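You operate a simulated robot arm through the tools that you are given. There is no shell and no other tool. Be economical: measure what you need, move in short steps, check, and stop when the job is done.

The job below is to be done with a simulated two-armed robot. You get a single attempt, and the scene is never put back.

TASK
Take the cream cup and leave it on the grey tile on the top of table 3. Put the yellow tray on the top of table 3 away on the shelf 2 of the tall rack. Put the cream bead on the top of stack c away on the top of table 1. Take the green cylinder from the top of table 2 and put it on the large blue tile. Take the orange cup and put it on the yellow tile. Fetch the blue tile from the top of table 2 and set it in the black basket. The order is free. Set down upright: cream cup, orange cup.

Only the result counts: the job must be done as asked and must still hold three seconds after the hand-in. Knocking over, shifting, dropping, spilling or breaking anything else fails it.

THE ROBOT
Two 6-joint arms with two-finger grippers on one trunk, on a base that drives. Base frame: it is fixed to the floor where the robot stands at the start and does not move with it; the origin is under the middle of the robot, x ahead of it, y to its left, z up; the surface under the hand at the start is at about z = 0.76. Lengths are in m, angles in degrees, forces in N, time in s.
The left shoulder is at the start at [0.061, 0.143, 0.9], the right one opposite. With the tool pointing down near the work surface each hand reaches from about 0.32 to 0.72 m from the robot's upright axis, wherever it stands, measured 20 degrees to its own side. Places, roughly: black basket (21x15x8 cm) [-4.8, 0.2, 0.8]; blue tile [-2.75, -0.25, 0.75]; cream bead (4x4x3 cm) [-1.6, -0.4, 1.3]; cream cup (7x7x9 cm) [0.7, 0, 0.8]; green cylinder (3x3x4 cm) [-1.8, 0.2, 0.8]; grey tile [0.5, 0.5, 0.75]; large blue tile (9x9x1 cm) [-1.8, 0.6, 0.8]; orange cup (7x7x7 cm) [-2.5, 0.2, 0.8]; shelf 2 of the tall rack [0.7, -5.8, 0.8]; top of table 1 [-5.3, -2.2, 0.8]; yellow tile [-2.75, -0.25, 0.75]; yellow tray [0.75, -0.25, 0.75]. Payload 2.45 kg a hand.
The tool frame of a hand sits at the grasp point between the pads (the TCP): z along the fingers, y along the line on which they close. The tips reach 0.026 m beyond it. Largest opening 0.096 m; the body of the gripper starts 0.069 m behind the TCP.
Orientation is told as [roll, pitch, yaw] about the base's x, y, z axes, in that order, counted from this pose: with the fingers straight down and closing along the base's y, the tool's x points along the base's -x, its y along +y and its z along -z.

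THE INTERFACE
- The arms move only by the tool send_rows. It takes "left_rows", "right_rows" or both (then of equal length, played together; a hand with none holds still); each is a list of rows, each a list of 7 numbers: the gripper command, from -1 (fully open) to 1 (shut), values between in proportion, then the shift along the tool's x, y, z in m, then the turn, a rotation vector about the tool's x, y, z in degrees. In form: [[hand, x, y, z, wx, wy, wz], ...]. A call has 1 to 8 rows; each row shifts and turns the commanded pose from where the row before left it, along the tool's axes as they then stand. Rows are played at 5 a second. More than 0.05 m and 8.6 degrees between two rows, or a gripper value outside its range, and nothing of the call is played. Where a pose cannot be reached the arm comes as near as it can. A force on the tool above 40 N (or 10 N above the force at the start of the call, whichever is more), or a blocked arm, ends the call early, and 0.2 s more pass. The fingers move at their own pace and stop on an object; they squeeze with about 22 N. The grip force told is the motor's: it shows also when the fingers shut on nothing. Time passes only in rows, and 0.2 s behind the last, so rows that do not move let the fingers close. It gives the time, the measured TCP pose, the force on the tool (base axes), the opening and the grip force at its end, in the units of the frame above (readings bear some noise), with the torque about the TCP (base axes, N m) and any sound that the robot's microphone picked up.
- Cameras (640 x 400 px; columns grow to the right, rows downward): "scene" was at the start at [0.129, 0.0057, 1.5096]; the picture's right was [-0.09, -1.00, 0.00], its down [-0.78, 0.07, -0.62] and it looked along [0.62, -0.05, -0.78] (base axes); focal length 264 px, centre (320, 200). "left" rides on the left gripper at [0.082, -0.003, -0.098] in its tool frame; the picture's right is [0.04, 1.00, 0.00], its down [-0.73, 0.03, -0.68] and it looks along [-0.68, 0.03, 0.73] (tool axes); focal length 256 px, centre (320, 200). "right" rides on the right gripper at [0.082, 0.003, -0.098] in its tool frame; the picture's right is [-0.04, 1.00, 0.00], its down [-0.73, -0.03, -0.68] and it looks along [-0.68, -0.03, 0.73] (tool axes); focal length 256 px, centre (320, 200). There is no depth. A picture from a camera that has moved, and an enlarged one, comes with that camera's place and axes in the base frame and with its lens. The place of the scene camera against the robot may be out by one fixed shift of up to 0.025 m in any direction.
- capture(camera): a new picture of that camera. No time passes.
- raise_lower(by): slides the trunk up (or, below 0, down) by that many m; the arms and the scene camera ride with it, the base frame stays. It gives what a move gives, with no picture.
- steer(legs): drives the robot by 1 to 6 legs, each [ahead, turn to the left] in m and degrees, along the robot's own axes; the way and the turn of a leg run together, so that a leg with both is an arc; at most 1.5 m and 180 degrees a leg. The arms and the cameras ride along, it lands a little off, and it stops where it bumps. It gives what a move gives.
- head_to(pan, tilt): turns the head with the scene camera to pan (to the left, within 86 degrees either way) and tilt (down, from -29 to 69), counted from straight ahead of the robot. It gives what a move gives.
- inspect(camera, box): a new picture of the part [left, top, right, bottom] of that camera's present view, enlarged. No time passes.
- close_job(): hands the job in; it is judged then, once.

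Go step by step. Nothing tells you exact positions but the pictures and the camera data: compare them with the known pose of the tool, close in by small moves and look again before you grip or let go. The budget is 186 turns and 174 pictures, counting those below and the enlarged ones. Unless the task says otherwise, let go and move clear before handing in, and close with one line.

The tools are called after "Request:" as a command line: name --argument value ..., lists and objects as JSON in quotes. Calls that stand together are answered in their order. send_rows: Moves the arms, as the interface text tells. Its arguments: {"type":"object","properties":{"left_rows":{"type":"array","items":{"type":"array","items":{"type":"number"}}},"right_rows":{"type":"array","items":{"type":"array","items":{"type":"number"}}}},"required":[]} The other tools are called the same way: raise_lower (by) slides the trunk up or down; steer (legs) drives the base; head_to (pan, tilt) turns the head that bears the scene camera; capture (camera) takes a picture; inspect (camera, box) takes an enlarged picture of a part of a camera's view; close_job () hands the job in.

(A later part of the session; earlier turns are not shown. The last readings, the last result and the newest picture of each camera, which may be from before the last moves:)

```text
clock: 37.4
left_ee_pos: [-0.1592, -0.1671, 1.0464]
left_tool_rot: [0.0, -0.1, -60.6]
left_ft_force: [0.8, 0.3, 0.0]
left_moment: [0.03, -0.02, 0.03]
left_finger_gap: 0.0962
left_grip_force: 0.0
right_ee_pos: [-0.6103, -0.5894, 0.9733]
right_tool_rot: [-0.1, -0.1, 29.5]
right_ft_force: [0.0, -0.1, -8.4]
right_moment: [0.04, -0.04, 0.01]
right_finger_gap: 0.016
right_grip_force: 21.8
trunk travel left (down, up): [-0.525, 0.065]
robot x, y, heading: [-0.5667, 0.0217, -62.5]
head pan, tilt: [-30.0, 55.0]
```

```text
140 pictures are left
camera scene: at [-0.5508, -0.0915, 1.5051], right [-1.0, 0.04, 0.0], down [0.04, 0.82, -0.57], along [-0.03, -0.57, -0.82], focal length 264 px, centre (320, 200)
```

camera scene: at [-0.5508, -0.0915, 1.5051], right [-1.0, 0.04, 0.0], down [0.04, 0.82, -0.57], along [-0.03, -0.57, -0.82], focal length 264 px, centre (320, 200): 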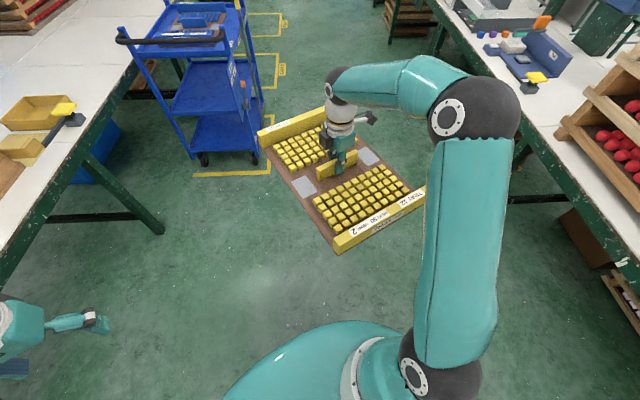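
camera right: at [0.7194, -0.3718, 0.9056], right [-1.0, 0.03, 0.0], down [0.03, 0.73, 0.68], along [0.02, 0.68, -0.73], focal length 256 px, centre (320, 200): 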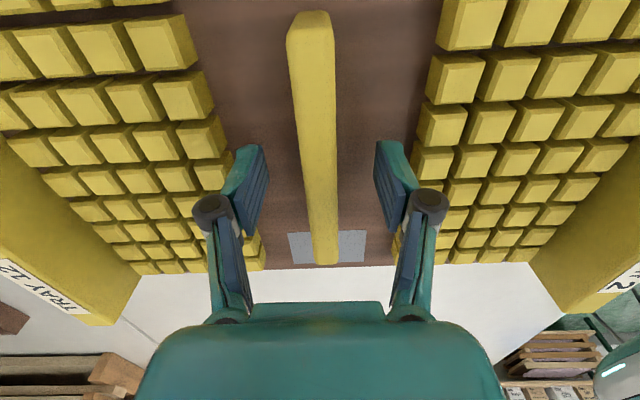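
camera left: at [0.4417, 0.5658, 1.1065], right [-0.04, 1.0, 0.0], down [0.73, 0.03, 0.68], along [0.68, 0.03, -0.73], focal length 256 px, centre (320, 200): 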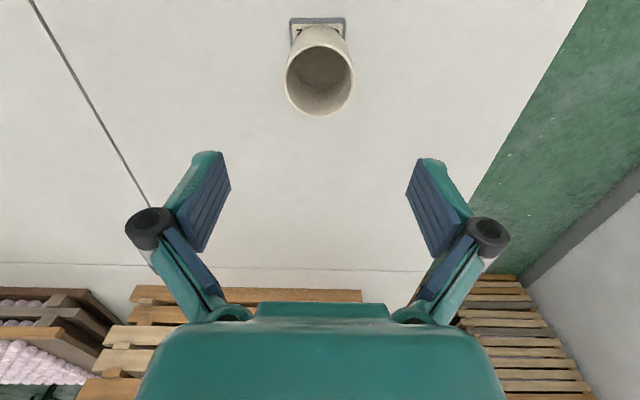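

Nothing on the right side is in contact. I'll check the left side too.

Request:
head_to --pan 86 --tilt 50

Request:
capture --camera "scene"

Request:
capture --camera "left"

Request:
head_to --pan 35 --tilt 60

Request:
capture --camera "scene"

```text
clock: 39.4
left_ee_pos: [-0.1594, -0.1676, 1.0448]
left_tool_rot: [0.0, -0.1, -60.5]
left_ft_force: [-0.4, -0.7, 0.5]
left_moment: [0.04, -0.01, -0.02]
left_finger_gap: 0.0958
left_grip_force: 0.1
right_ee_pos: [-0.6104, -0.5893, 0.9732]
right_tool_rot: [0.0, -0.2, 29.5]
right_ft_force: [-0.1, 0.0, -8.9]
right_moment: [0.01, -0.02, -0.03]
right_finger_gap: 0.0162
right_grip_force: 22.1
trunk travel left (down, up): [-0.525, 0.065]
robot x, y, heading: [-0.5635, 0.0223, -62.5]
head pan, tilt: [85.9, 50.0]
```

```text
139 pictures are left
camera scene: at [-0.4768, 0.011, 1.5117], right [0.4, -0.92, 0.0], down [-0.7, -0.3, -0.64], along [0.59, 0.26, -0.77], focal length 264 px, centre (320, 200)
```

scene: 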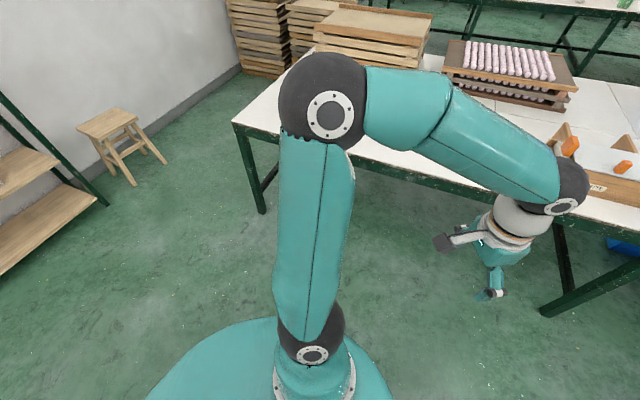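

```text
138 pictures are left
camera left: at [-0.2006, -0.0983, 1.1442], right [0.85, 0.53, 0.0], down [0.39, -0.62, 0.68], along [0.36, -0.58, -0.73], focal length 256 px, centre (320, 200)
```

left: 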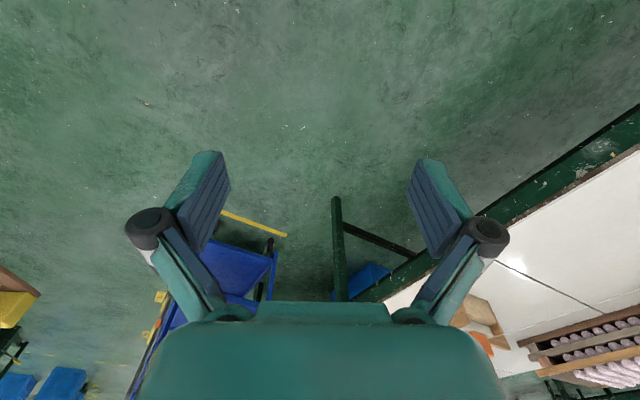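

```text
clock: 40.6
left_ee_pos: [-0.1582, -0.1685, 1.044]
left_tool_rot: [0.0, -0.1, -60.6]
left_ft_force: [-0.4, 0.7, 0.7]
left_moment: [0.0, 0.0, 0.02]
left_finger_gap: 0.0961
left_grip_force: 0.2
right_ee_pos: [-0.6106, -0.5883, 0.9728]
right_tool_rot: [0.0, -0.1, 29.6]
right_ft_force: [-0.4, -0.1, -9.1]
right_moment: [0.0, -0.05, 0.01]
right_finger_gap: 0.0158
right_grip_force: 22.0
trunk travel left (down, up): [-0.525, 0.065]
robot x, y, heading: [-0.5676, 0.0237, -62.6]
head pan, tilt: [35.0, 60.0]
```

```text
137 pictures are left
camera scene: at [-0.4884, -0.0502, 1.499], right [-0.46, -0.89, 0.0], down [-0.77, 0.4, -0.5], along [0.44, -0.23, -0.87], focal length 264 px, centre (320, 200)
```

scene: 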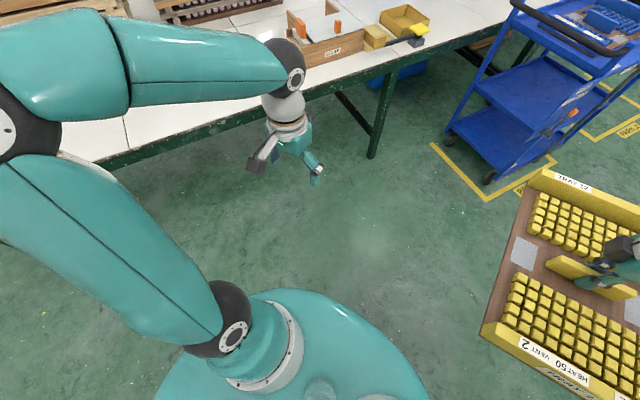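

I see no visible obstacle, so it is probably something behind the base. I'll ease ahead a little and then finish the turn.

Request:
steer --legs '[[0.2, 0], [0, -27.5]]'

Request:
head_to --pan 0 --tilt 25

Request:
capture --camera "scene"

```text
clock: 43.7
left_ee_pos: [-0.2001, -0.5154, 1.0457]
left_tool_rot: [-0.1, 0.0, -88.1]
left_ft_force: [-0.8, 0.0, -0.4]
left_moment: [0.0, 0.0, -0.03]
left_finger_gap: 0.0959
left_grip_force: 0.1
right_ee_pos: [-0.7947, -0.6813, 0.9725]
right_tool_rot: [0.1, -0.2, 2.2]
right_ft_force: [0.1, 0.2, -8.9]
right_moment: [0.03, -0.03, -0.01]
right_finger_gap: 0.016
right_grip_force: 22.4
trunk travel left (down, up): [-0.525, 0.065]
robot x, y, heading: [-0.4545, -0.1572, -90.0]
head pan, tilt: [35.0, 60.0]
```

```text
clock: 44.7
left_ee_pos: [-0.2012, -0.5131, 1.0458]
left_tool_rot: [0.1, -0.1, -87.9]
left_ft_force: [-0.5, 0.1, -0.5]
left_moment: [-0.01, -0.02, 0.02]
left_finger_gap: 0.0959
left_grip_force: 0.0
right_ee_pos: [-0.794, -0.6812, 0.9721]
right_tool_rot: [0.1, -0.2, 2.1]
right_ft_force: [0.4, 0.2, -9.5]
right_moment: [0.0, -0.03, 0.02]
right_finger_gap: 0.0161
right_grip_force: 22.2
trunk travel left (down, up): [-0.525, 0.065]
robot x, y, heading: [-0.4581, -0.1547, -89.8]
head pan, tilt: [0.0, 25.0]
```

```text
136 pictures are left
camera scene: at [-0.4614, -0.2976, 1.5489], right [-1.0, -0.01, 0.0], down [0.0, 0.42, -0.91], along [0.01, -0.91, -0.42], focal length 264 px, centre (320, 200)
```

scene: 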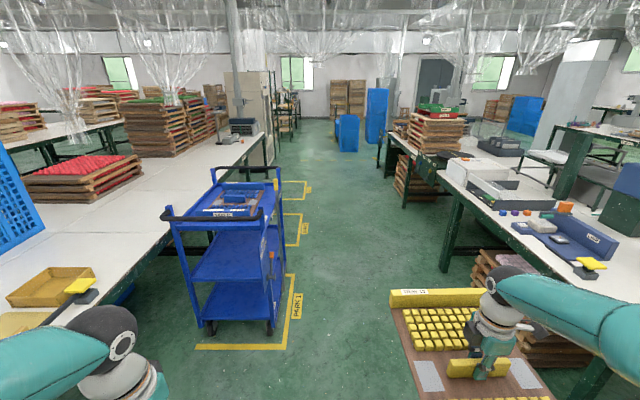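

The aisle is clear. I'll swing slightly right around the cart and drive down toward the rack.

Request:
steer --legs '[[0.4, -25], [0.4, 25], [1.5, 0], [0.6, 0]]'

Request:
capture --camera "scene"

```text
clock: 59.6
left_ee_pos: [-0.3558, -3.3931, 1.0459]
left_tool_rot: [-0.1, 0.1, -88.1]
left_ft_force: [0.1, -0.8, 0.3]
left_moment: [0.01, 0.01, 0.01]
left_finger_gap: 0.0961
left_grip_force: 0.0
right_ee_pos: [-0.9502, -3.5575, 0.9727]
right_tool_rot: [0.1, -0.1, 2.1]
right_ft_force: [0.7, -0.5, -9.0]
right_moment: [0.02, -0.02, 0.03]
right_finger_gap: 0.0159
right_grip_force: 22.5
trunk travel left (down, up): [-0.525, 0.065]
robot x, y, heading: [-0.6074, -3.035, -89.6]
head pan, tilt: [0.0, 25.0]
```

```text
135 pictures are left
camera scene: at [-0.6165, -3.176, 1.5489], right [-1.0, -0.01, 0.0], down [0.0, 0.42, -0.91], along [0.01, -0.91, -0.42], focal length 264 px, centre (320, 200)
```

scene: 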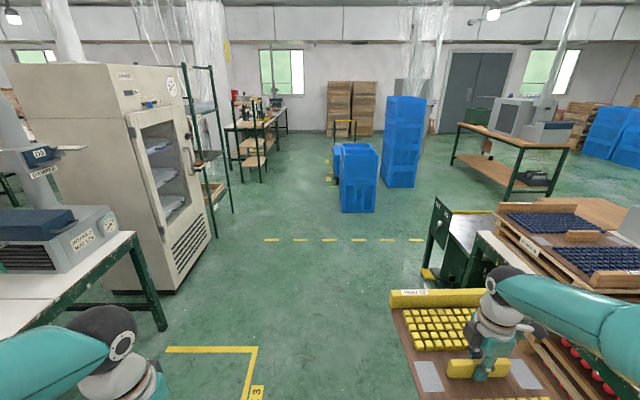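

The console on the right is close, so I'll need to shift left. First a closer look at the rack.

Request:
inspect --camera "scene" --box '[110, 50, 290, 250]'

Request:
steer --legs '[[0, 25], [0.55, 0], [0, -25]]'

Request:
capture --camera "scene"

```text
2.00 times, centred on (200, 150) of scene
camera zoom: at [-0.6165, -3.176, 1.5489], right [-1.0, -0.01, 0.0], down [0.0, 0.42, -0.91], along [0.01, -0.91, -0.42], focal length 528 px, centre (560, 300)
```

zoom: 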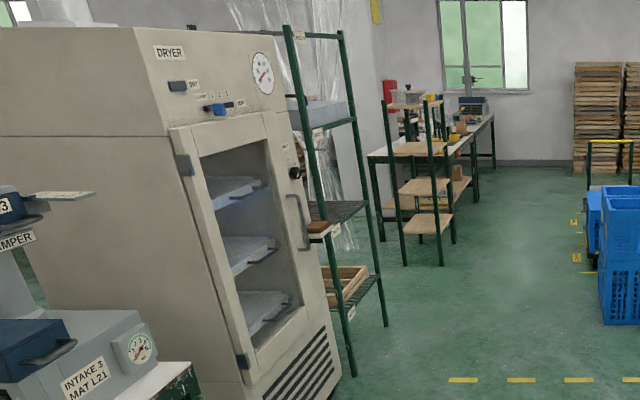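

```text
clock: 65.6
left_ee_pos: [-0.1224, -3.89, 1.0465]
left_tool_rot: [0.0, 0.0, -88.1]
left_ft_force: [0.5, 0.0, -0.3]
left_moment: [-0.04, 0.0, 0.0]
left_finger_gap: 0.0962
left_grip_force: 0.0
right_ee_pos: [-0.7165, -4.0546, 0.9745]
right_tool_rot: [0.1, -0.2, 2.0]
right_ft_force: [0.5, -0.6, -9.1]
right_moment: [0.0, -0.04, -0.03]
right_finger_gap: 0.0159
right_grip_force: 21.6
trunk travel left (down, up): [-0.525, 0.065]
robot x, y, heading: [-0.3557, -3.5287, -89.4]
head pan, tilt: [0.0, 25.0]
```

```text
133 pictures are left
camera scene: at [-0.3601, -3.6718, 1.549], right [-1.0, -0.01, 0.0], down [0.0, 0.42, -0.91], along [0.01, -0.91, -0.42], focal length 264 px, centre (320, 200)
```

scene: 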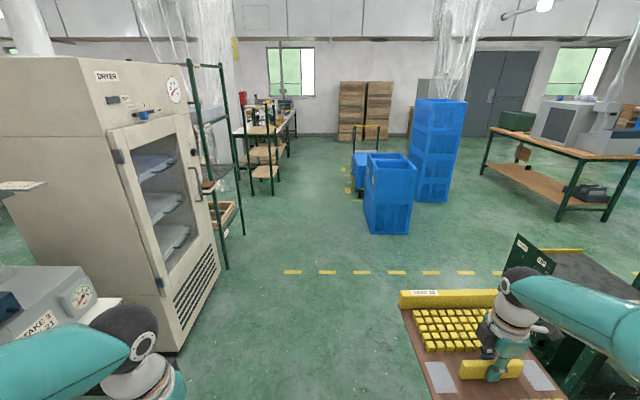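

The rack's front spans y ≈ −5.54 to −6.11 at x ≈ 0.5. I'll bring the tray toward my centreline, drive alongside, and turn to face it.

Request:
send_rows --right_rows '[[1, -0.04, 0, 0, 0, 0, 0], [1, -0.04, 0, 0, 0, 0, 0], [1, -0.04, 0, 0, 0, 0, 0], [1, -0.04, 0, 0, 0, 0, 0], [1, -0.04, 0, 0, 0, 0, 0], [1, 0, 0, 0, 0, 0, 0]]'

Request:
steer --legs '[[1.2, 0], [0.94, 0], [0, 45]]'

Request:
head_to --pan 20 --tilt 25

Request:
capture --camera "scene"

```text
clock: 67.0
left_ee_pos: [-0.1239, -3.8883, 1.0464]
left_tool_rot: [0.0, -0.1, -88.1]
left_ft_force: [-0.8, 0.4, -0.3]
left_moment: [-0.01, -0.01, -0.02]
left_finger_gap: 0.096
left_grip_force: 0.1
right_ee_pos: [-0.5163, -4.046, 0.976]
right_tool_rot: [0.1, -0.2, 2.0]
right_ft_force: [0.1, 0.0, -9.3]
right_moment: [0.0, -0.1, 0.03]
right_finger_gap: 0.016
right_grip_force: 22.0
trunk travel left (down, up): [-0.525, 0.065]
robot x, y, heading: [-0.3518, -3.5354, -89.1]
head pan, tilt: [0.0, 25.0]
```

```text
clock: 80.0
left_ee_pos: [0.0917, -5.7444, 1.0473]
left_tool_rot: [0.1, -0.1, -43.3]
left_ft_force: [-0.6, -0.3, -0.4]
left_moment: [0.0, 0.01, 0.02]
left_finger_gap: 0.096
left_grip_force: 0.0
right_ee_pos: [-0.0768, -6.1325, 0.9736]
right_tool_rot: [0.2, -0.1, 46.8]
right_ft_force: [-0.1, 0.7, -8.9]
right_moment: [0.03, 0.04, 0.01]
right_finger_gap: 0.0159
right_grip_force: 22.1
trunk travel left (down, up): [-0.525, 0.065]
robot x, y, heading: [-0.3504, -5.6754, -44.9]
head pan, tilt: [0.0, 25.0]
```

```text
clock: 80.8
left_ee_pos: [0.0913, -5.7449, 1.0489]
left_tool_rot: [-0.1, -0.1, -43.4]
left_ft_force: [-1.2, 0.1, 0.1]
left_moment: [-0.02, -0.03, 0.0]
left_finger_gap: 0.0962
left_grip_force: 0.1
right_ee_pos: [-0.0787, -6.134, 0.9747]
right_tool_rot: [0.1, -0.1, 46.8]
right_ft_force: [-1.0, -0.6, -10.0]
right_moment: [-0.04, -0.07, 0.0]
right_finger_gap: 0.0158
right_grip_force: 21.8
trunk travel left (down, up): [-0.525, 0.065]
robot x, y, heading: [-0.35, -5.6784, -44.6]
head pan, tilt: [20.0, 25.0]
```

```text
132 pictures are left
camera scene: at [-0.2311, -5.7472, 1.5491], right [-0.42, -0.91, 0.0], down [-0.38, 0.18, -0.91], along [0.82, -0.38, -0.42], focal length 264 px, centre (320, 200)
```

scene: 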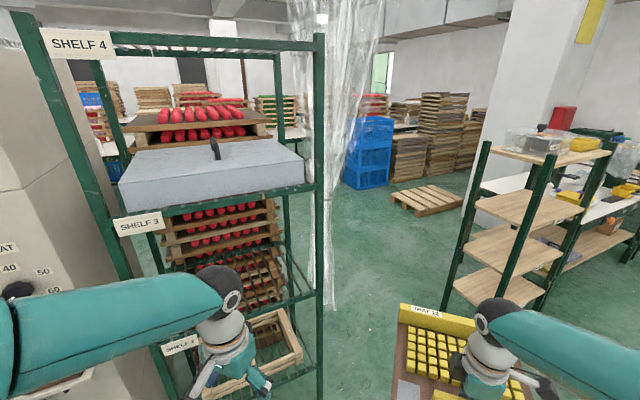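

I can see shelf labels; "shelf 2" is partly hidden by my left arm. I'll move the left arm out, finish the turn, and look again.

Request:
send_rows --left_rows '[[-1, 0.02, 0.04, 0, 0, 0, 0], [-1, 0.02, 0.04, 0, 0, 0, 0], [-1, 0.02, 0.04, 0, 0, 0, 0], [-1, 0, 0.04, 0, 0, 0, 0]]'

Request:
steer --legs '[[0, 45]]'

Request:
head_to --pan -8 --tilt 35

Request:
capture --camera "scene"

```text
clock: 81.8
left_ee_pos: [0.1587, -5.5846, 1.0465]
left_tool_rot: [-0.1, 0.0, -43.3]
left_ft_force: [0.6, 0.2, -0.2]
left_moment: [-0.02, 0.04, 0.0]
left_finger_gap: 0.0958
left_grip_force: 0.1
right_ee_pos: [-0.0769, -6.1325, 0.9742]
right_tool_rot: [0.3, -0.1, 46.8]
right_ft_force: [0.6, 0.1, -8.4]
right_moment: [0.03, -0.04, -0.02]
right_finger_gap: 0.0158
right_grip_force: 22.3
trunk travel left (down, up): [-0.525, 0.065]
robot x, y, heading: [-0.3521, -5.6787, -44.8]
head pan, tilt: [20.0, 25.0]
```

```text
clock: 84.5
left_ee_pos: [-0.0534, -5.2528, 1.047]
left_tool_rot: [0.0, 0.1, 1.7]
left_ft_force: [0.6, -0.2, 0.3]
left_moment: [0.01, 0.02, 0.03]
left_finger_gap: 0.0959
left_grip_force: 0.0
right_ee_pos: [0.1672, -5.8064, 0.9756]
right_tool_rot: [0.1, 0.0, 91.7]
right_ft_force: [-0.1, -0.7, -8.7]
right_moment: [0.0, 0.0, 0.03]
right_finger_gap: 0.0157
right_grip_force: 22.3
trunk travel left (down, up): [-0.525, 0.065]
robot x, y, heading: [-0.3516, -5.7099, -0.2]
head pan, tilt: [20.0, 25.0]
```

```text
clock: 85.5
left_ee_pos: [-0.0546, -5.2534, 1.0469]
left_tool_rot: [-0.1, -0.1, 1.6]
left_ft_force: [-0.1, -0.4, -0.7]
left_moment: [-0.03, -0.01, 0.02]
left_finger_gap: 0.096
left_grip_force: 0.0
right_ee_pos: [0.1655, -5.8068, 0.9753]
right_tool_rot: [0.1, -0.2, 91.7]
right_ft_force: [0.0, 1.0, -8.1]
right_moment: [0.04, -0.01, 0.02]
right_finger_gap: 0.0161
right_grip_force: 21.7
trunk travel left (down, up): [-0.525, 0.065]
robot x, y, heading: [-0.3512, -5.709, -0.4]
head pan, tilt: [-8.0, 35.0]
```

```text
131 pictures are left
camera scene: at [-0.208, -5.7103, 1.5333], right [-0.14, -0.99, 0.0], down [-0.57, 0.08, -0.82], along [0.81, -0.12, -0.57], focal length 264 px, centre (320, 200)
```

scene: 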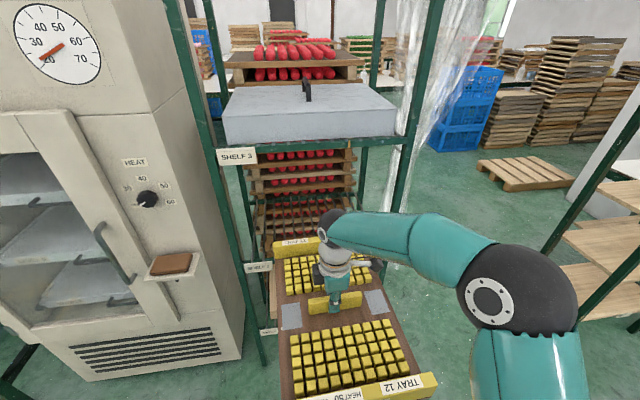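

Labels put the shelves at z ≈ 0.29 / 0.77 / 1.24, with the rack opening at y ≈ −5.58 to −6.08 and its front near x ≈ 0.5. I'll lower the trunk so the arm can enter under shelf 3, and look into the bay.

Request:
raise_lower --by -0.2

Request:
head_to --pan -5 --tilt 25

Request:
capture --camera "scene"

```text
clock: 87.6
left_ee_pos: [-0.0541, -5.2532, 0.8468]
left_tool_rot: [0.0, -0.2, 1.7]
left_ft_force: [0.5, 0.7, 0.0]
left_moment: [-0.02, 0.0, -0.01]
left_finger_gap: 0.0961
left_grip_force: 0.0
right_ee_pos: [0.1668, -5.807, 0.7753]
right_tool_rot: [0.2, 0.0, 91.7]
right_ft_force: [0.2, -0.4, -8.7]
right_moment: [0.04, -0.06, -0.01]
right_finger_gap: 0.0158
right_grip_force: 22.2
trunk travel left (down, up): [-0.325, 0.265]
robot x, y, heading: [-0.3474, -5.7084, -0.1]
head pan, tilt: [-8.0, 35.0]
```

```text
clock: 88.3
left_ee_pos: [-0.0545, -5.2526, 0.8482]
left_tool_rot: [0.1, 0.0, 1.7]
left_ft_force: [-0.8, -0.1, -0.3]
left_moment: [-0.01, 0.0, 0.0]
left_finger_gap: 0.0959
left_grip_force: 0.1
right_ee_pos: [0.166, -5.8068, 0.7756]
right_tool_rot: [0.1, -0.1, 91.7]
right_ft_force: [0.8, -0.7, -7.7]
right_moment: [0.01, -0.02, -0.03]
right_finger_gap: 0.0159
right_grip_force: 21.5
trunk travel left (down, up): [-0.325, 0.265]
robot x, y, heading: [-0.3438, -5.7114, -0.4]
head pan, tilt: [-5.0, 25.0]
```

```text
130 pictures are left
camera scene: at [-0.2035, -5.7071, 1.349], right [-0.09, -1.0, 0.0], down [-0.42, 0.04, -0.91], along [0.9, -0.08, -0.42], focal length 264 px, centre (320, 200)
```

scene: 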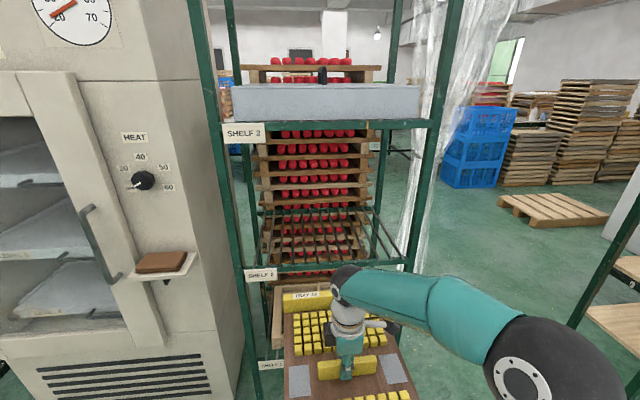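

Request:
inspect --camera "scene" --box '[210, 100, 450, 300]'

```text
2.00 times, centred on (330, 200) of scene
camera zoom: at [-0.2035, -5.7071, 1.349], right [-0.09, -1.0, 0.0], down [-0.42, 0.04, -0.91], along [0.9, -0.08, -0.42], focal length 528 px, centre (300, 200)
```

zoom: 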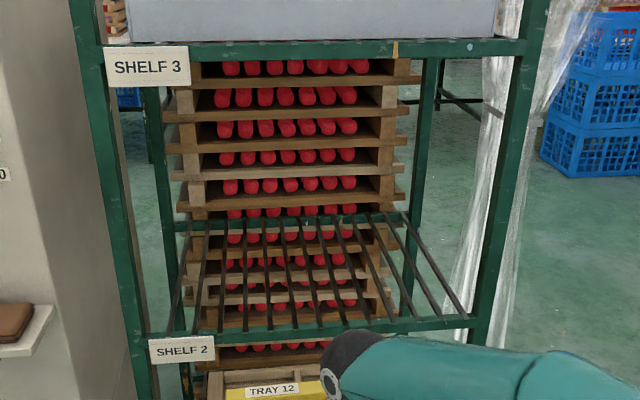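

Shelf 2 is an empty bar shelf. I'll back off a little, raise the tray to entry height, and extend the arm more so the elbow stays outside the rack posts.

Request:
steer --legs '[[-0.2, 0]]'

Request:
send_rows --right_rows '[[1, 0, -0.025, -0.02, 0, 0, 1.4], [1, 0, -0.025, -0.02, 0, 0, 0], [1, 0, -0.025, -0.02, 0, 0, 0], [1, 0, -0.025, -0.02, 0, 0, 0], [1, 0, -0.025, -0.02, 0, 0, 0], [1, 0, -0.025, -0.015, 0, 0, 0], [1, 0, 0, 0, 0, 0, 0]]'

Request:
capture --camera "scene"

Request:
capture --camera "left"

```text
clock: 90.0
left_ee_pos: [-0.256, -5.2519, 0.847]
left_tool_rot: [-0.1, -0.1, 1.5]
left_ft_force: [0.4, 0.3, -0.5]
left_moment: [0.0, -0.01, -0.02]
left_finger_gap: 0.096
left_grip_force: 0.1
right_ee_pos: [-0.0362, -5.8061, 0.7759]
right_tool_rot: [0.1, 0.0, 91.8]
right_ft_force: [-0.8, 0.2, -7.9]
right_moment: [0.06, 0.0, 0.0]
right_finger_gap: 0.016
right_grip_force: 21.5
trunk travel left (down, up): [-0.325, 0.265]
robot x, y, heading: [-0.5511, -5.709, -0.6]
head pan, tilt: [-5.0, 25.0]
```

```text
clock: 91.6
left_ee_pos: [-0.2557, -5.252, 0.8476]
left_tool_rot: [-0.1, -0.1, 1.6]
left_ft_force: [0.3, -0.7, -0.6]
left_moment: [-0.02, -0.01, 0.02]
left_finger_gap: 0.0961
left_grip_force: 0.0
right_ee_pos: [0.0729, -5.806, 0.8677]
right_tool_rot: [0.2, -0.1, 90.3]
right_ft_force: [-0.5, 0.1, -8.2]
right_moment: [0.03, -0.01, 0.0]
right_finger_gap: 0.0161
right_grip_force: 21.7
right hand out of reach, approached as far as the arm can: row 5, 6
trunk travel left (down, up): [-0.325, 0.265]
robot x, y, heading: [-0.5472, -5.7104, -0.4]
head pan, tilt: [-5.0, 25.0]
```

```text
128 pictures are left
camera scene: at [-0.4051, -5.7064, 1.349], right [-0.09, -1.0, 0.0], down [-0.42, 0.04, -0.91], along [0.9, -0.08, -0.42], focal length 264 px, centre (320, 200)
```

scene: 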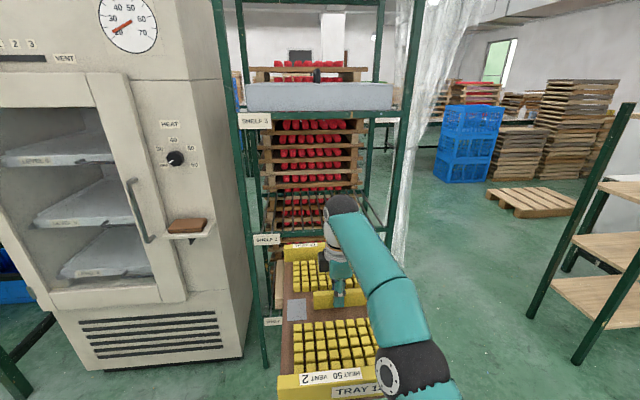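

```text
127 pictures are left
camera left: at [-0.3365, -5.2576, 0.9461], right [-0.07, 1.0, 0.0], down [0.73, 0.05, 0.68], along [0.68, 0.05, -0.73], focal length 256 px, centre (320, 200)
```

left: 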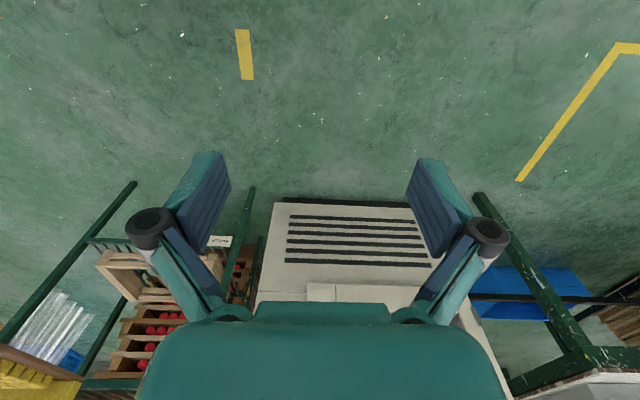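

The forearm now lies level and in line. I'll nudge up slightly and creep forward to just before the rack, then compare heights.

Request:
raise_lower --by 0.015

Request:
steer --legs '[[0.18, 0]]'

Request:
capture --camera "scene"

Request:
inspect --camera "scene" --box '[220, 180, 440, 320]'

Request:
capture --camera "right"

```text
clock: 92.2
left_ee_pos: [-0.2554, -5.2524, 0.8621]
left_tool_rot: [0.0, 0.0, 1.7]
left_ft_force: [0.2, 0.5, -0.5]
left_moment: [0.01, 0.02, -0.03]
left_finger_gap: 0.0961
left_grip_force: 0.1
right_ee_pos: [0.0745, -5.8061, 0.8828]
right_tool_rot: [0.2, -0.1, 90.3]
right_ft_force: [0.4, -0.9, -9.3]
right_moment: [0.06, 0.01, -0.04]
right_finger_gap: 0.016
right_grip_force: 21.5
trunk travel left (down, up): [-0.34, 0.25]
robot x, y, heading: [-0.5518, -5.7076, -0.3]
head pan, tilt: [-5.0, 25.0]
```

```text
clock: 93.7
left_ee_pos: [-0.075, -5.2524, 0.8625]
left_tool_rot: [0.0, 0.0, 1.7]
left_ft_force: [0.4, 0.3, 0.7]
left_moment: [0.01, 0.02, 0.05]
left_finger_gap: 0.096
left_grip_force: 0.0
right_ee_pos: [0.255, -5.8043, 0.8825]
right_tool_rot: [0.3, -0.1, 90.4]
right_ft_force: [-0.1, -0.3, -9.9]
right_moment: [0.06, 0.01, 0.01]
right_finger_gap: 0.0158
right_grip_force: 22.6
trunk travel left (down, up): [-0.34, 0.25]
robot x, y, heading: [-0.3701, -5.7095, -0.1]
head pan, tilt: [-5.0, 25.0]
```

```text
126 pictures are left
camera scene: at [-0.2224, -5.7068, 1.3637], right [-0.09, -1.0, 0.0], down [-0.42, 0.04, -0.91], along [0.9, -0.08, -0.43], focal length 264 px, centre (320, 200)
```

scene: 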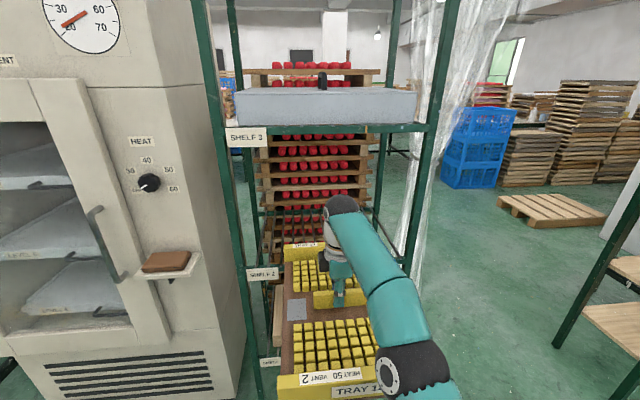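

```text
2.86 times, centred on (330, 250) of scene
camera zoom: at [-0.2224, -5.7068, 1.3637], right [-0.09, -1.0, 0.0], down [-0.42, 0.04, -0.91], along [0.9, -0.08, -0.43], focal length 754 px, centre (291, 57)
```

zoom: 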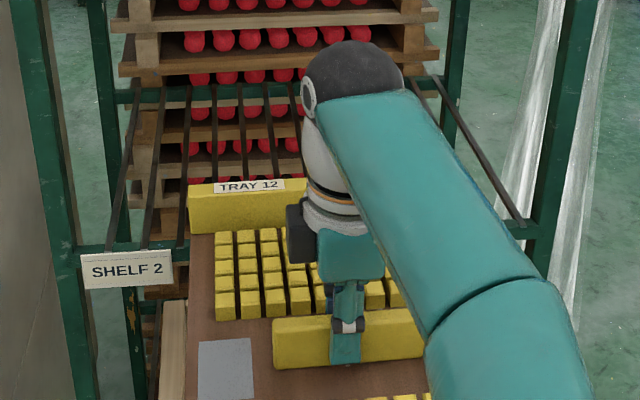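

```text
124 pictures are left
camera right: at [0.2548, -5.8857, 0.9798], right [-1.0, 0.03, 0.0], down [0.03, 0.73, 0.68], along [0.02, 0.68, -0.73], focal length 256 px, centre (320, 200)
```

right: 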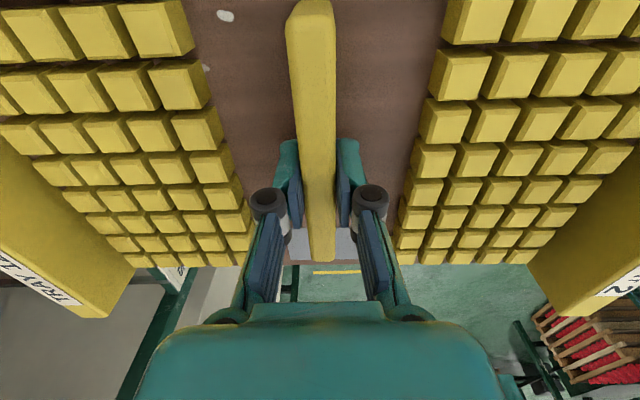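

The tray bottom (~0.84) is above the shelf-2 rail (~0.78). I'll drive in part way and check.

Request:
steer --legs '[[0.12, 0]]'

Request:
inspect --camera "scene" --box '[200, 90, 460, 330]'

Request:
steer --legs '[[0.16, 0]]'

Request:
capture --camera "scene"

Request:
capture --camera "right"

```text
clock: 95.0
left_ee_pos: [0.0445, -5.2517, 0.8621]
left_tool_rot: [0.0, 0.0, 1.6]
left_ft_force: [0.0, 0.3, 0.0]
left_moment: [-0.02, 0.03, -0.01]
left_finger_gap: 0.0962
left_grip_force: 0.1
right_ee_pos: [0.3764, -5.8051, 0.8821]
right_tool_rot: [0.3, 0.0, 90.6]
right_ft_force: [0.2, -0.1, -8.8]
right_moment: [0.07, 0.06, 0.0]
right_finger_gap: 0.0159
right_grip_force: 21.9
trunk travel left (down, up): [-0.34, 0.25]
robot x, y, heading: [-0.2501, -5.7078, -0.3]
head pan, tilt: [-5.0, 25.0]
```

```text
1.67 times, centred on (330, 210) of scene
camera zoom: at [-0.1025, -5.7069, 1.3637], right [-0.09, -1.0, 0.0], down [-0.42, 0.04, -0.91], along [0.9, -0.08, -0.43], focal length 440 px, centre (303, 183)
```

zoom: 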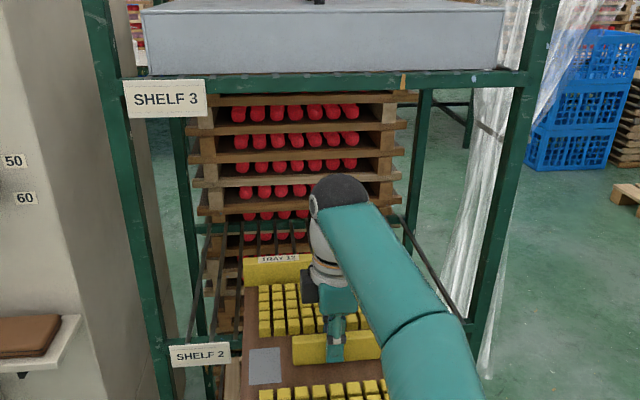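

```text
clock: 96.4
left_ee_pos: [0.2037, -5.2525, 0.8619]
left_tool_rot: [0.1, 0.0, 1.8]
left_ft_force: [0.2, -0.2, 0.1]
left_moment: [0.07, 0.02, 0.03]
left_finger_gap: 0.096
left_grip_force: 0.0
right_ee_pos: [0.5362, -5.8054, 0.882]
right_tool_rot: [0.4, -0.1, 90.4]
right_ft_force: [0.4, -0.4, -9.4]
right_moment: [0.06, -0.02, -0.01]
right_finger_gap: 0.0158
right_grip_force: 22.0
trunk travel left (down, up): [-0.34, 0.25]
robot x, y, heading: [-0.092, -5.7133, -0.2]
head pan, tilt: [-5.0, 25.0]
```

```text
122 pictures are left
camera scene: at [0.0571, -5.7073, 1.3638], right [-0.09, -1.0, 0.0], down [-0.42, 0.04, -0.91], along [0.9, -0.08, -0.43], focal length 264 px, centre (320, 200)
```

scene: 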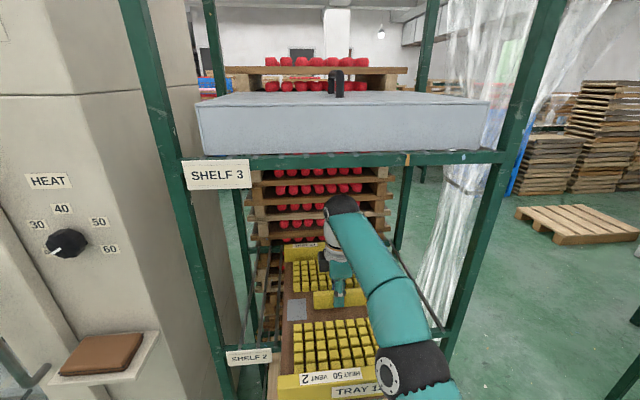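

```text
121 pictures are left
camera right: at [0.5342, -5.886, 0.98], right [-1.0, 0.03, 0.01], down [0.03, 0.73, 0.68], along [0.02, 0.68, -0.73], focal length 256 px, centre (320, 200)
```

right: 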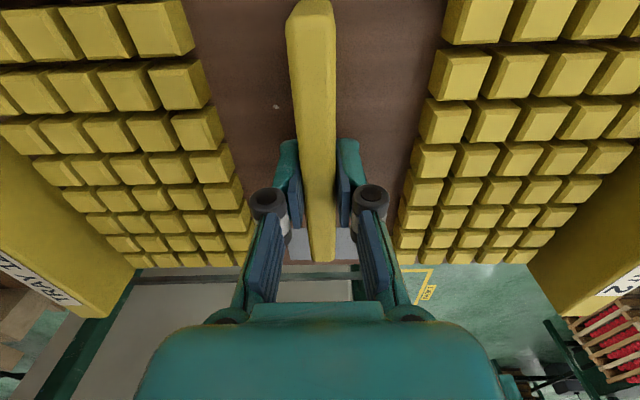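

Entry is going cleanly. Two views put the shelf front at about x ≈ 0.46 and its back at about 0.85, so I'll drive on until the tray is centred at x ≈ 0.66.

Request:
steer --legs '[[0.12, 0]]'

Request:
head_to --pan -5 --tilt 45

Request:
capture --camera "scene"

Request:
capture --camera "right"

Request:
capture --camera "left"

```text
clock: 97.6
left_ee_pos: [0.3249, -5.2536, 0.8634]
left_tool_rot: [-0.1, 0.1, 1.8]
left_ft_force: [0.8, -0.1, -0.5]
left_moment: [0.01, 0.04, -0.04]
left_finger_gap: 0.0959
left_grip_force: 0.0
right_ee_pos: [0.657, -5.8037, 0.8817]
right_tool_rot: [0.3, -0.1, 90.5]
right_ft_force: [1.0, 0.3, -9.4]
right_moment: [0.04, 0.0, 0.02]
right_finger_gap: 0.0158
right_grip_force: 21.5
trunk travel left (down, up): [-0.34, 0.25]
robot x, y, heading: [0.0298, -5.7153, 0.0]
head pan, tilt: [-5.0, 25.0]
```

```text
clock: 98.5
left_ee_pos: [0.3234, -5.2531, 0.8645]
left_tool_rot: [-0.1, 0.0, 1.8]
left_ft_force: [-0.2, 0.7, 0.4]
left_moment: [0.01, -0.02, 0.03]
left_finger_gap: 0.0961
left_grip_force: 0.0
right_ee_pos: [0.6549, -5.8041, 0.8831]
right_tool_rot: [0.3, -0.1, 90.6]
right_ft_force: [-0.2, 0.1, -9.3]
right_moment: [0.02, 0.01, 0.01]
right_finger_gap: 0.0159
right_grip_force: 22.0
trunk travel left (down, up): [-0.34, 0.25]
robot x, y, heading: [0.0307, -5.712, 0.0]
head pan, tilt: [-5.0, 45.0]
```

```text
120 pictures are left
camera scene: at [0.166, -5.7064, 1.3335], right [-0.09, -1.0, 0.0], down [-0.7, 0.06, -0.71], along [0.7, -0.06, -0.71], focal length 264 px, centre (320, 200)
```

scene: 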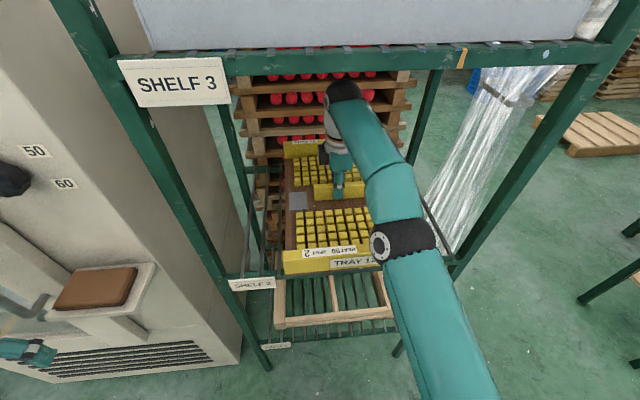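

```text
119 pictures are left
camera right: at [0.6543, -5.8855, 0.981], right [-1.0, 0.03, 0.0], down [0.03, 0.73, 0.68], along [0.02, 0.68, -0.73], focal length 256 px, centre (320, 200)
```

right: 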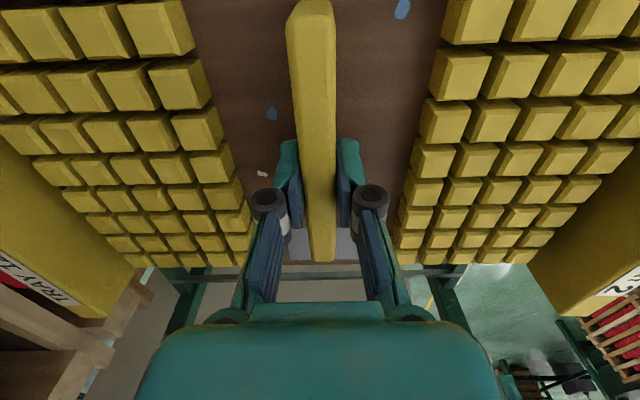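

```text
118 pictures are left
camera left: at [0.2435, -5.2584, 0.9627], right [-0.07, 1.0, 0.0], down [0.73, 0.05, 0.68], along [0.68, 0.05, -0.73], focal length 256 px, centre (320, 200)
```

left: 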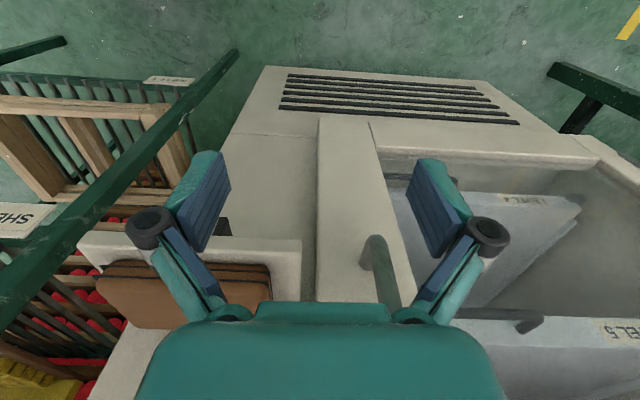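

The tray's near edge lines up with the shelf's front rail. Lowering gently until contact.

Request:
send_rows --right_rows '[[1, 0, 0, 0.008, 0, 0, 0], [1, 0, 0, 0.008, 0, 0, 0], [1, 0, 0, 0.005, 0, 0, 0], [1, 0, 0, 0.004, 0, 0, 0], [1, 0, 0, 0.004, 0, 0, 0], [1, 0, 0, 0, 0, 0, 0]]'

Request:
inspect --camera "scene" --box '[220, 120, 460, 300]'

```text
clock: 99.9
left_ee_pos: [0.3245, -5.2531, 0.8652]
left_tool_rot: [-0.1, 0.0, 1.8]
left_ft_force: [-0.1, -0.1, 0.6]
left_moment: [0.01, -0.01, -0.01]
left_finger_gap: 0.096
left_grip_force: 0.2
right_ee_pos: [0.6561, -5.8056, 0.8541]
right_tool_rot: [0.3, -0.2, 90.5]
right_ft_force: [0.0, 0.6, -9.2]
right_moment: [0.05, 0.0, 0.0]
right_finger_gap: 0.016
right_grip_force: 22.0
trunk travel left (down, up): [-0.34, 0.25]
robot x, y, heading: [0.0357, -5.7083, 0.1]
head pan, tilt: [-5.0, 45.0]
```

```text
2.22 times, centred on (340, 210) of scene
camera zoom: at [0.166, -5.7064, 1.3334], right [-0.09, -1.0, 0.0], down [-0.71, 0.06, -0.71], along [0.7, -0.06, -0.71], focal length 586 px, centre (276, 178)
```

zoom: 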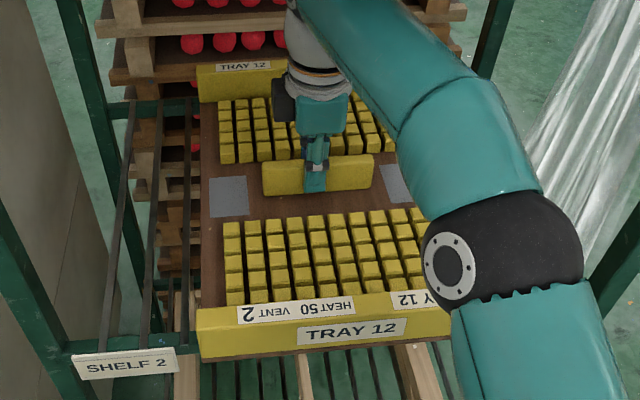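

Request:
send_rows --right_rows '[[1, 0, 0, 0.005, 0, 0, 0], [1, 0, 0, 0.004, 0, 0, 0], [1, 0, 0, 0.004, 0, 0, 0], [1, 0, 0, 0.004, 0, 0, 0], [1, 0, 0, 0.004, 0, 0, 0], [1, 0, 0, 0, 0, 0, 0]]'

Request:
inspect --camera "scene" --box '[220, 120, 460, 300]'

```text
clock: 101.3
left_ee_pos: [0.3215, -5.2517, 0.8651]
left_tool_rot: [0.0, -0.1, 1.8]
left_ft_force: [0.6, 0.3, 0.4]
left_moment: [0.0, 0.0, -0.01]
left_finger_gap: 0.0963
left_grip_force: 0.0
right_ee_pos: [0.6542, -5.8039, 0.8354]
right_tool_rot: [0.2, -0.1, 90.5]
right_ft_force: [0.9, -0.3, 21.5]
right_moment: [0.09, -0.06, 0.03]
right_finger_gap: 0.0157
right_grip_force: 22.1
trunk travel left (down, up): [-0.34, 0.25]
robot x, y, heading: [0.0269, -5.7133, -0.1]
head pan, tilt: [-5.0, 45.0]
```

```text
2.22 times, centred on (340, 210) of scene
camera zoom: at [0.1629, -5.706, 1.3338], right [-0.09, -1.0, 0.0], down [-0.7, 0.06, -0.71], along [0.71, -0.06, -0.71], focal length 586 px, centre (276, 178)
```

zoom: 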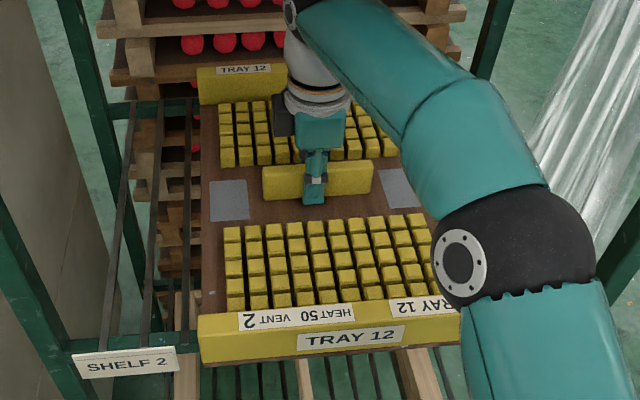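

The tray rests on shelf 2, evenly over both rails. Releasing, rising 6 cm, then backing straight out.

Request:
send_rows --right_rows '[[1, 0, 0, -0.005, 0, 0, 0], [0.4, 0, 0, 0, 0, 0, 0], [0, 0, 0, 0, 0, 0, 0], [-0.25, 0, 0, 0, 0, 0, 0], [-0.25, 0, 0, -0.02, 0, 0, 0], [-0.25, 0, 0, -0.02, 0, 0, 0], [-0.25, 0, 0, -0.02, 0, 0, 0], [-0.25, 0, 0, 0, 0, 0, 0]]'

Request:
inspect --camera "scene" --box '[220, 60, 460, 300]'

```text
clock: 103.1
left_ee_pos: [0.3236, -5.2524, 0.8634]
left_tool_rot: [0.0, 0.0, 1.9]
left_ft_force: [-1.0, 0.0, 0.5]
left_moment: [-0.02, 0.01, 0.02]
left_finger_gap: 0.0959
left_grip_force: 0.0
right_ee_pos: [0.6503, -5.8039, 0.8978]
right_tool_rot: [0.2, 0.1, 90.6]
right_ft_force: [0.2, 0.8, -0.2]
right_moment: [0.02, 0.0, 0.0]
right_finger_gap: 0.0602
right_grip_force: 0.1
right hand out of reach, approached as far as the arm can: row 7
trunk travel left (down, up): [-0.34, 0.25]
robot x, y, heading: [0.0355, -5.7097, 0.1]
head pan, tilt: [-5.0, 45.0]
```

```text
1.67 times, centred on (340, 180) of scene
camera zoom: at [0.1656, -5.7061, 1.3335], right [-0.09, -1.0, 0.0], down [-0.71, 0.06, -0.71], along [0.7, -0.06, -0.71], focal length 440 px, centre (287, 233)
```

zoom: 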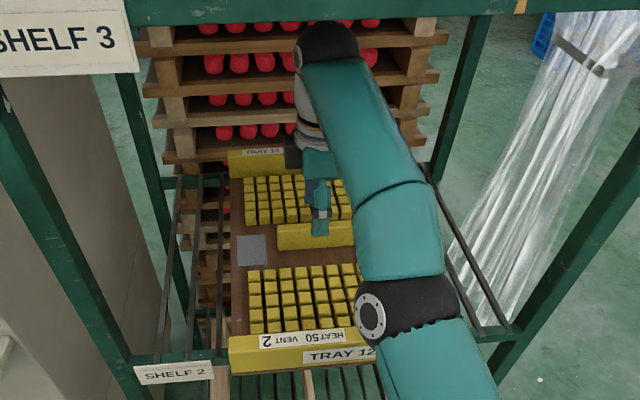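

Tray is released. Backing straight out of the rack, then tucking the arms and checking the surroundings.

Request:
steer --legs '[[-0.4, 0]]'

Request:
head_to --pan -86 --tilt 35

Request:
capture --camera "scene"

```text
clock: 105.6
left_ee_pos: [-0.0773, -5.2516, 0.8659]
left_tool_rot: [-0.1, -0.1, 2.0]
left_ft_force: [-0.3, -0.6, -0.5]
left_moment: [0.0, -0.02, -0.03]
left_finger_gap: 0.0962
left_grip_force: 0.1
right_ee_pos: [0.2505, -5.8029, 0.8975]
right_tool_rot: [0.3, -0.1, 90.8]
right_ft_force: [0.5, 0.7, 0.4]
right_moment: [0.04, 0.02, 0.01]
right_finger_gap: 0.0601
right_grip_force: 0.0
trunk travel left (down, up): [-0.34, 0.25]
robot x, y, heading: [-0.3695, -5.7117, 0.1]
head pan, tilt: [-5.0, 45.0]
```

```text
clock: 107.1
left_ee_pos: [-0.0762, -5.252, 0.8641]
left_tool_rot: [-0.2, 0.1, 2.0]
left_ft_force: [0.1, 0.9, 0.1]
left_moment: [0.02, -0.01, 0.0]
left_finger_gap: 0.0962
left_grip_force: 0.0
right_ee_pos: [0.2506, -5.8013, 0.8977]
right_tool_rot: [0.2, 0.0, 90.7]
right_ft_force: [0.1, 0.1, 1.0]
right_moment: [0.0, 0.0, -0.01]
right_finger_gap: 0.0602
right_grip_force: 0.0
trunk travel left (down, up): [-0.34, 0.25]
robot x, y, heading: [-0.3696, -5.7132, 0.2]
head pan, tilt: [-85.9, 35.0]
```

```text
114 pictures are left
camera scene: at [-0.3084, -5.7867, 1.3484], right [-1.0, -0.07, 0.0], down [-0.04, 0.57, -0.82], along [0.06, -0.82, -0.57], focal length 264 px, centre (320, 200)
```

scene: 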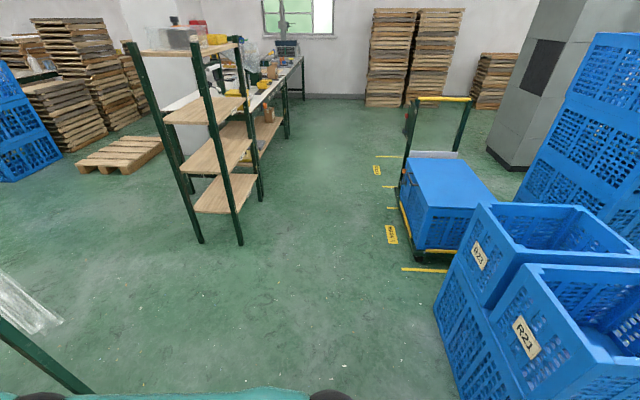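

Crates are just to the rear right. I'll raise the trunk and tuck the arms, then make a three-point turn back up the aisle.

Request:
send_rows --right_rows '[[-1, 0.035, 0.035, 0, 0, 0, 0], [-1, 0.035, 0.035, 0, 0, 0, 0], [-1, 0.035, 0.035, 0, 0, 0, 0], [-1, 0.035, 0.035, 0, 0, 0, 0], [-1, 0, 0.03, 0, 0, 0, 8], [-1, 0, 0, 0, 0, 0, 8.5], [-1, 0, 0, 0, 0, 0, 8.5], [-1, 0, 0, 0, 0, 0, 8.5]]'

Request:
send_rows --right_rows '[[-1, 0, 0, 0, 0, 0, 8.5], [-1, 0, 0, 0, 0, 0, 8.5], [-1, 0, 0, 0, 0, 0, 8.5], [-1, 0, 0, 0, 0, 0, 8.5], [-1, 0, 0, 0, 0, 0, 8.5], [-1, 0, 0, 0, 0, 0, 8.5], [-1, 0, 0, 0, 0, 0, 5.5]]'

Request:
raise_lower --by 0.2

Request:
steer --legs '[[0, -60], [-0.6, 0], [0, 150]]'

Request:
head_to --pan 0 --tilt 25

Request:
capture --camera "scene"

```text
clock: 108.9
left_ee_pos: [-0.0777, -5.2521, 0.8655]
left_tool_rot: [-0.1, -0.1, 2.0]
left_ft_force: [-0.3, 0.7, -0.4]
left_moment: [0.02, -0.03, -0.01]
left_finger_gap: 0.0959
left_grip_force: 0.0
right_ee_pos: [0.2486, -5.941, 0.9209]
right_tool_rot: [0.1, 0.1, 57.1]
right_ft_force: [-0.4, -0.5, -0.1]
right_moment: [-0.01, 0.01, 0.0]
right_finger_gap: 0.096
right_grip_force: 0.1
right hand out of reach, approached as far as the arm can: row 1, 2, 3, 4, 5
trunk travel left (down, up): [-0.34, 0.25]
robot x, y, heading: [-0.3688, -5.7147, 0.1]
head pan, tilt: [-85.9, 35.0]
```

```text
clock: 110.5
left_ee_pos: [-0.0766, -5.2521, 0.8658]
left_tool_rot: [-0.1, 0.1, 2.1]
left_ft_force: [-0.4, -0.1, -0.1]
left_moment: [0.0, 0.02, 0.01]
left_finger_gap: 0.0961
left_grip_force: 0.1
right_ee_pos: [0.249, -5.9423, 0.9214]
right_tool_rot: [0.0, 0.1, 0.5]
right_ft_force: [0.6, 0.5, 0.1]
right_moment: [-0.01, 0.0, 0.02]
right_finger_gap: 0.096
right_grip_force: 0.1
trunk travel left (down, up): [-0.34, 0.25]
robot x, y, heading: [-0.367, -5.7125, 0.2]
head pan, tilt: [-85.9, 35.0]
```

```text
clock: 112.7
left_ee_pos: [-0.0765, -5.2517, 1.0654]
left_tool_rot: [-0.2, 0.0, 2.0]
left_ft_force: [-0.6, -0.3, -0.2]
left_moment: [0.0, 0.01, 0.0]
left_finger_gap: 0.096
left_grip_force: 0.1
right_ee_pos: [0.2485, -5.9419, 1.1201]
right_tool_rot: [0.2, 0.2, 0.7]
right_ft_force: [-0.2, 0.3, 0.2]
right_moment: [-0.02, 0.0, 0.01]
right_finger_gap: 0.0961
right_grip_force: 0.1
trunk travel left (down, up): [-0.54, 0.05]
robot x, y, heading: [-0.3654, -5.7096, -0.0]
head pan, tilt: [-85.9, 35.0]
```

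```text
clock: 116.2
left_ee_pos: [0.1732, -5.7279, 1.0665]
left_tool_rot: [0.0, 0.0, -57.2]
left_ft_force: [0.2, -0.4, 0.5]
left_moment: [-0.02, -0.04, -0.03]
left_finger_gap: 0.096
left_grip_force: 0.1
right_ee_pos: [-0.2526, -6.3576, 1.1201]
right_tool_rot: [0.4, 0.4, -58.4]
right_ft_force: [-1.3, -1.0, 0.2]
right_moment: [0.04, -0.04, -0.02]
right_finger_gap: 0.0962
right_grip_force: 0.0
trunk travel left (down, up): [-0.54, 0.05]
robot x, y, heading: [-0.3335, -5.6895, -58.9]
head pan, tilt: [-85.9, 35.0]
stopped in leg 1: the robot was blocked; the commanded pose is now the measured one
```

```text
clock: 117.8
left_ee_pos: [0.1778, -5.7278, 1.0666]
left_tool_rot: [0.1, 0.0, -57.2]
left_ft_force: [0.0, -0.2, 0.0]
left_moment: [-0.01, 0.01, 0.01]
left_finger_gap: 0.0959
left_grip_force: 0.1
right_ee_pos: [-0.2485, -6.3562, 1.1189]
right_tool_rot: [0.2, 0.3, -58.3]
right_ft_force: [-0.5, -0.2, -0.1]
right_moment: [0.01, -0.05, -0.01]
right_finger_gap: 0.0962
right_grip_force: 0.1
trunk travel left (down, up): [-0.54, 0.05]
robot x, y, heading: [-0.3316, -5.691, -59.2]
head pan, tilt: [0.0, 25.0]
```

```text
113 pictures are left
camera scene: at [-0.261, -5.8106, 1.5641], right [-0.86, -0.51, 0.0], down [-0.22, 0.36, -0.91], along [0.47, -0.78, -0.42], focal length 264 px, centre (320, 200)
```

scene: 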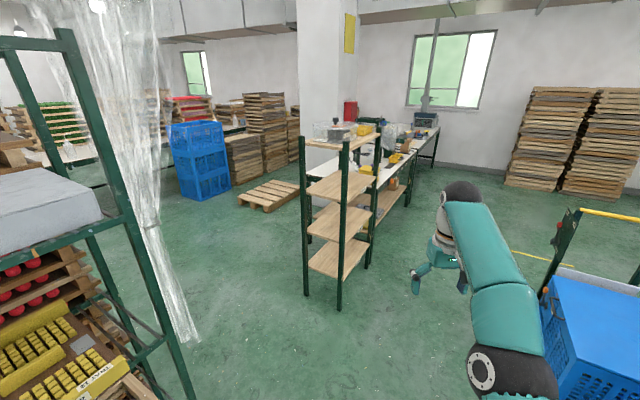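

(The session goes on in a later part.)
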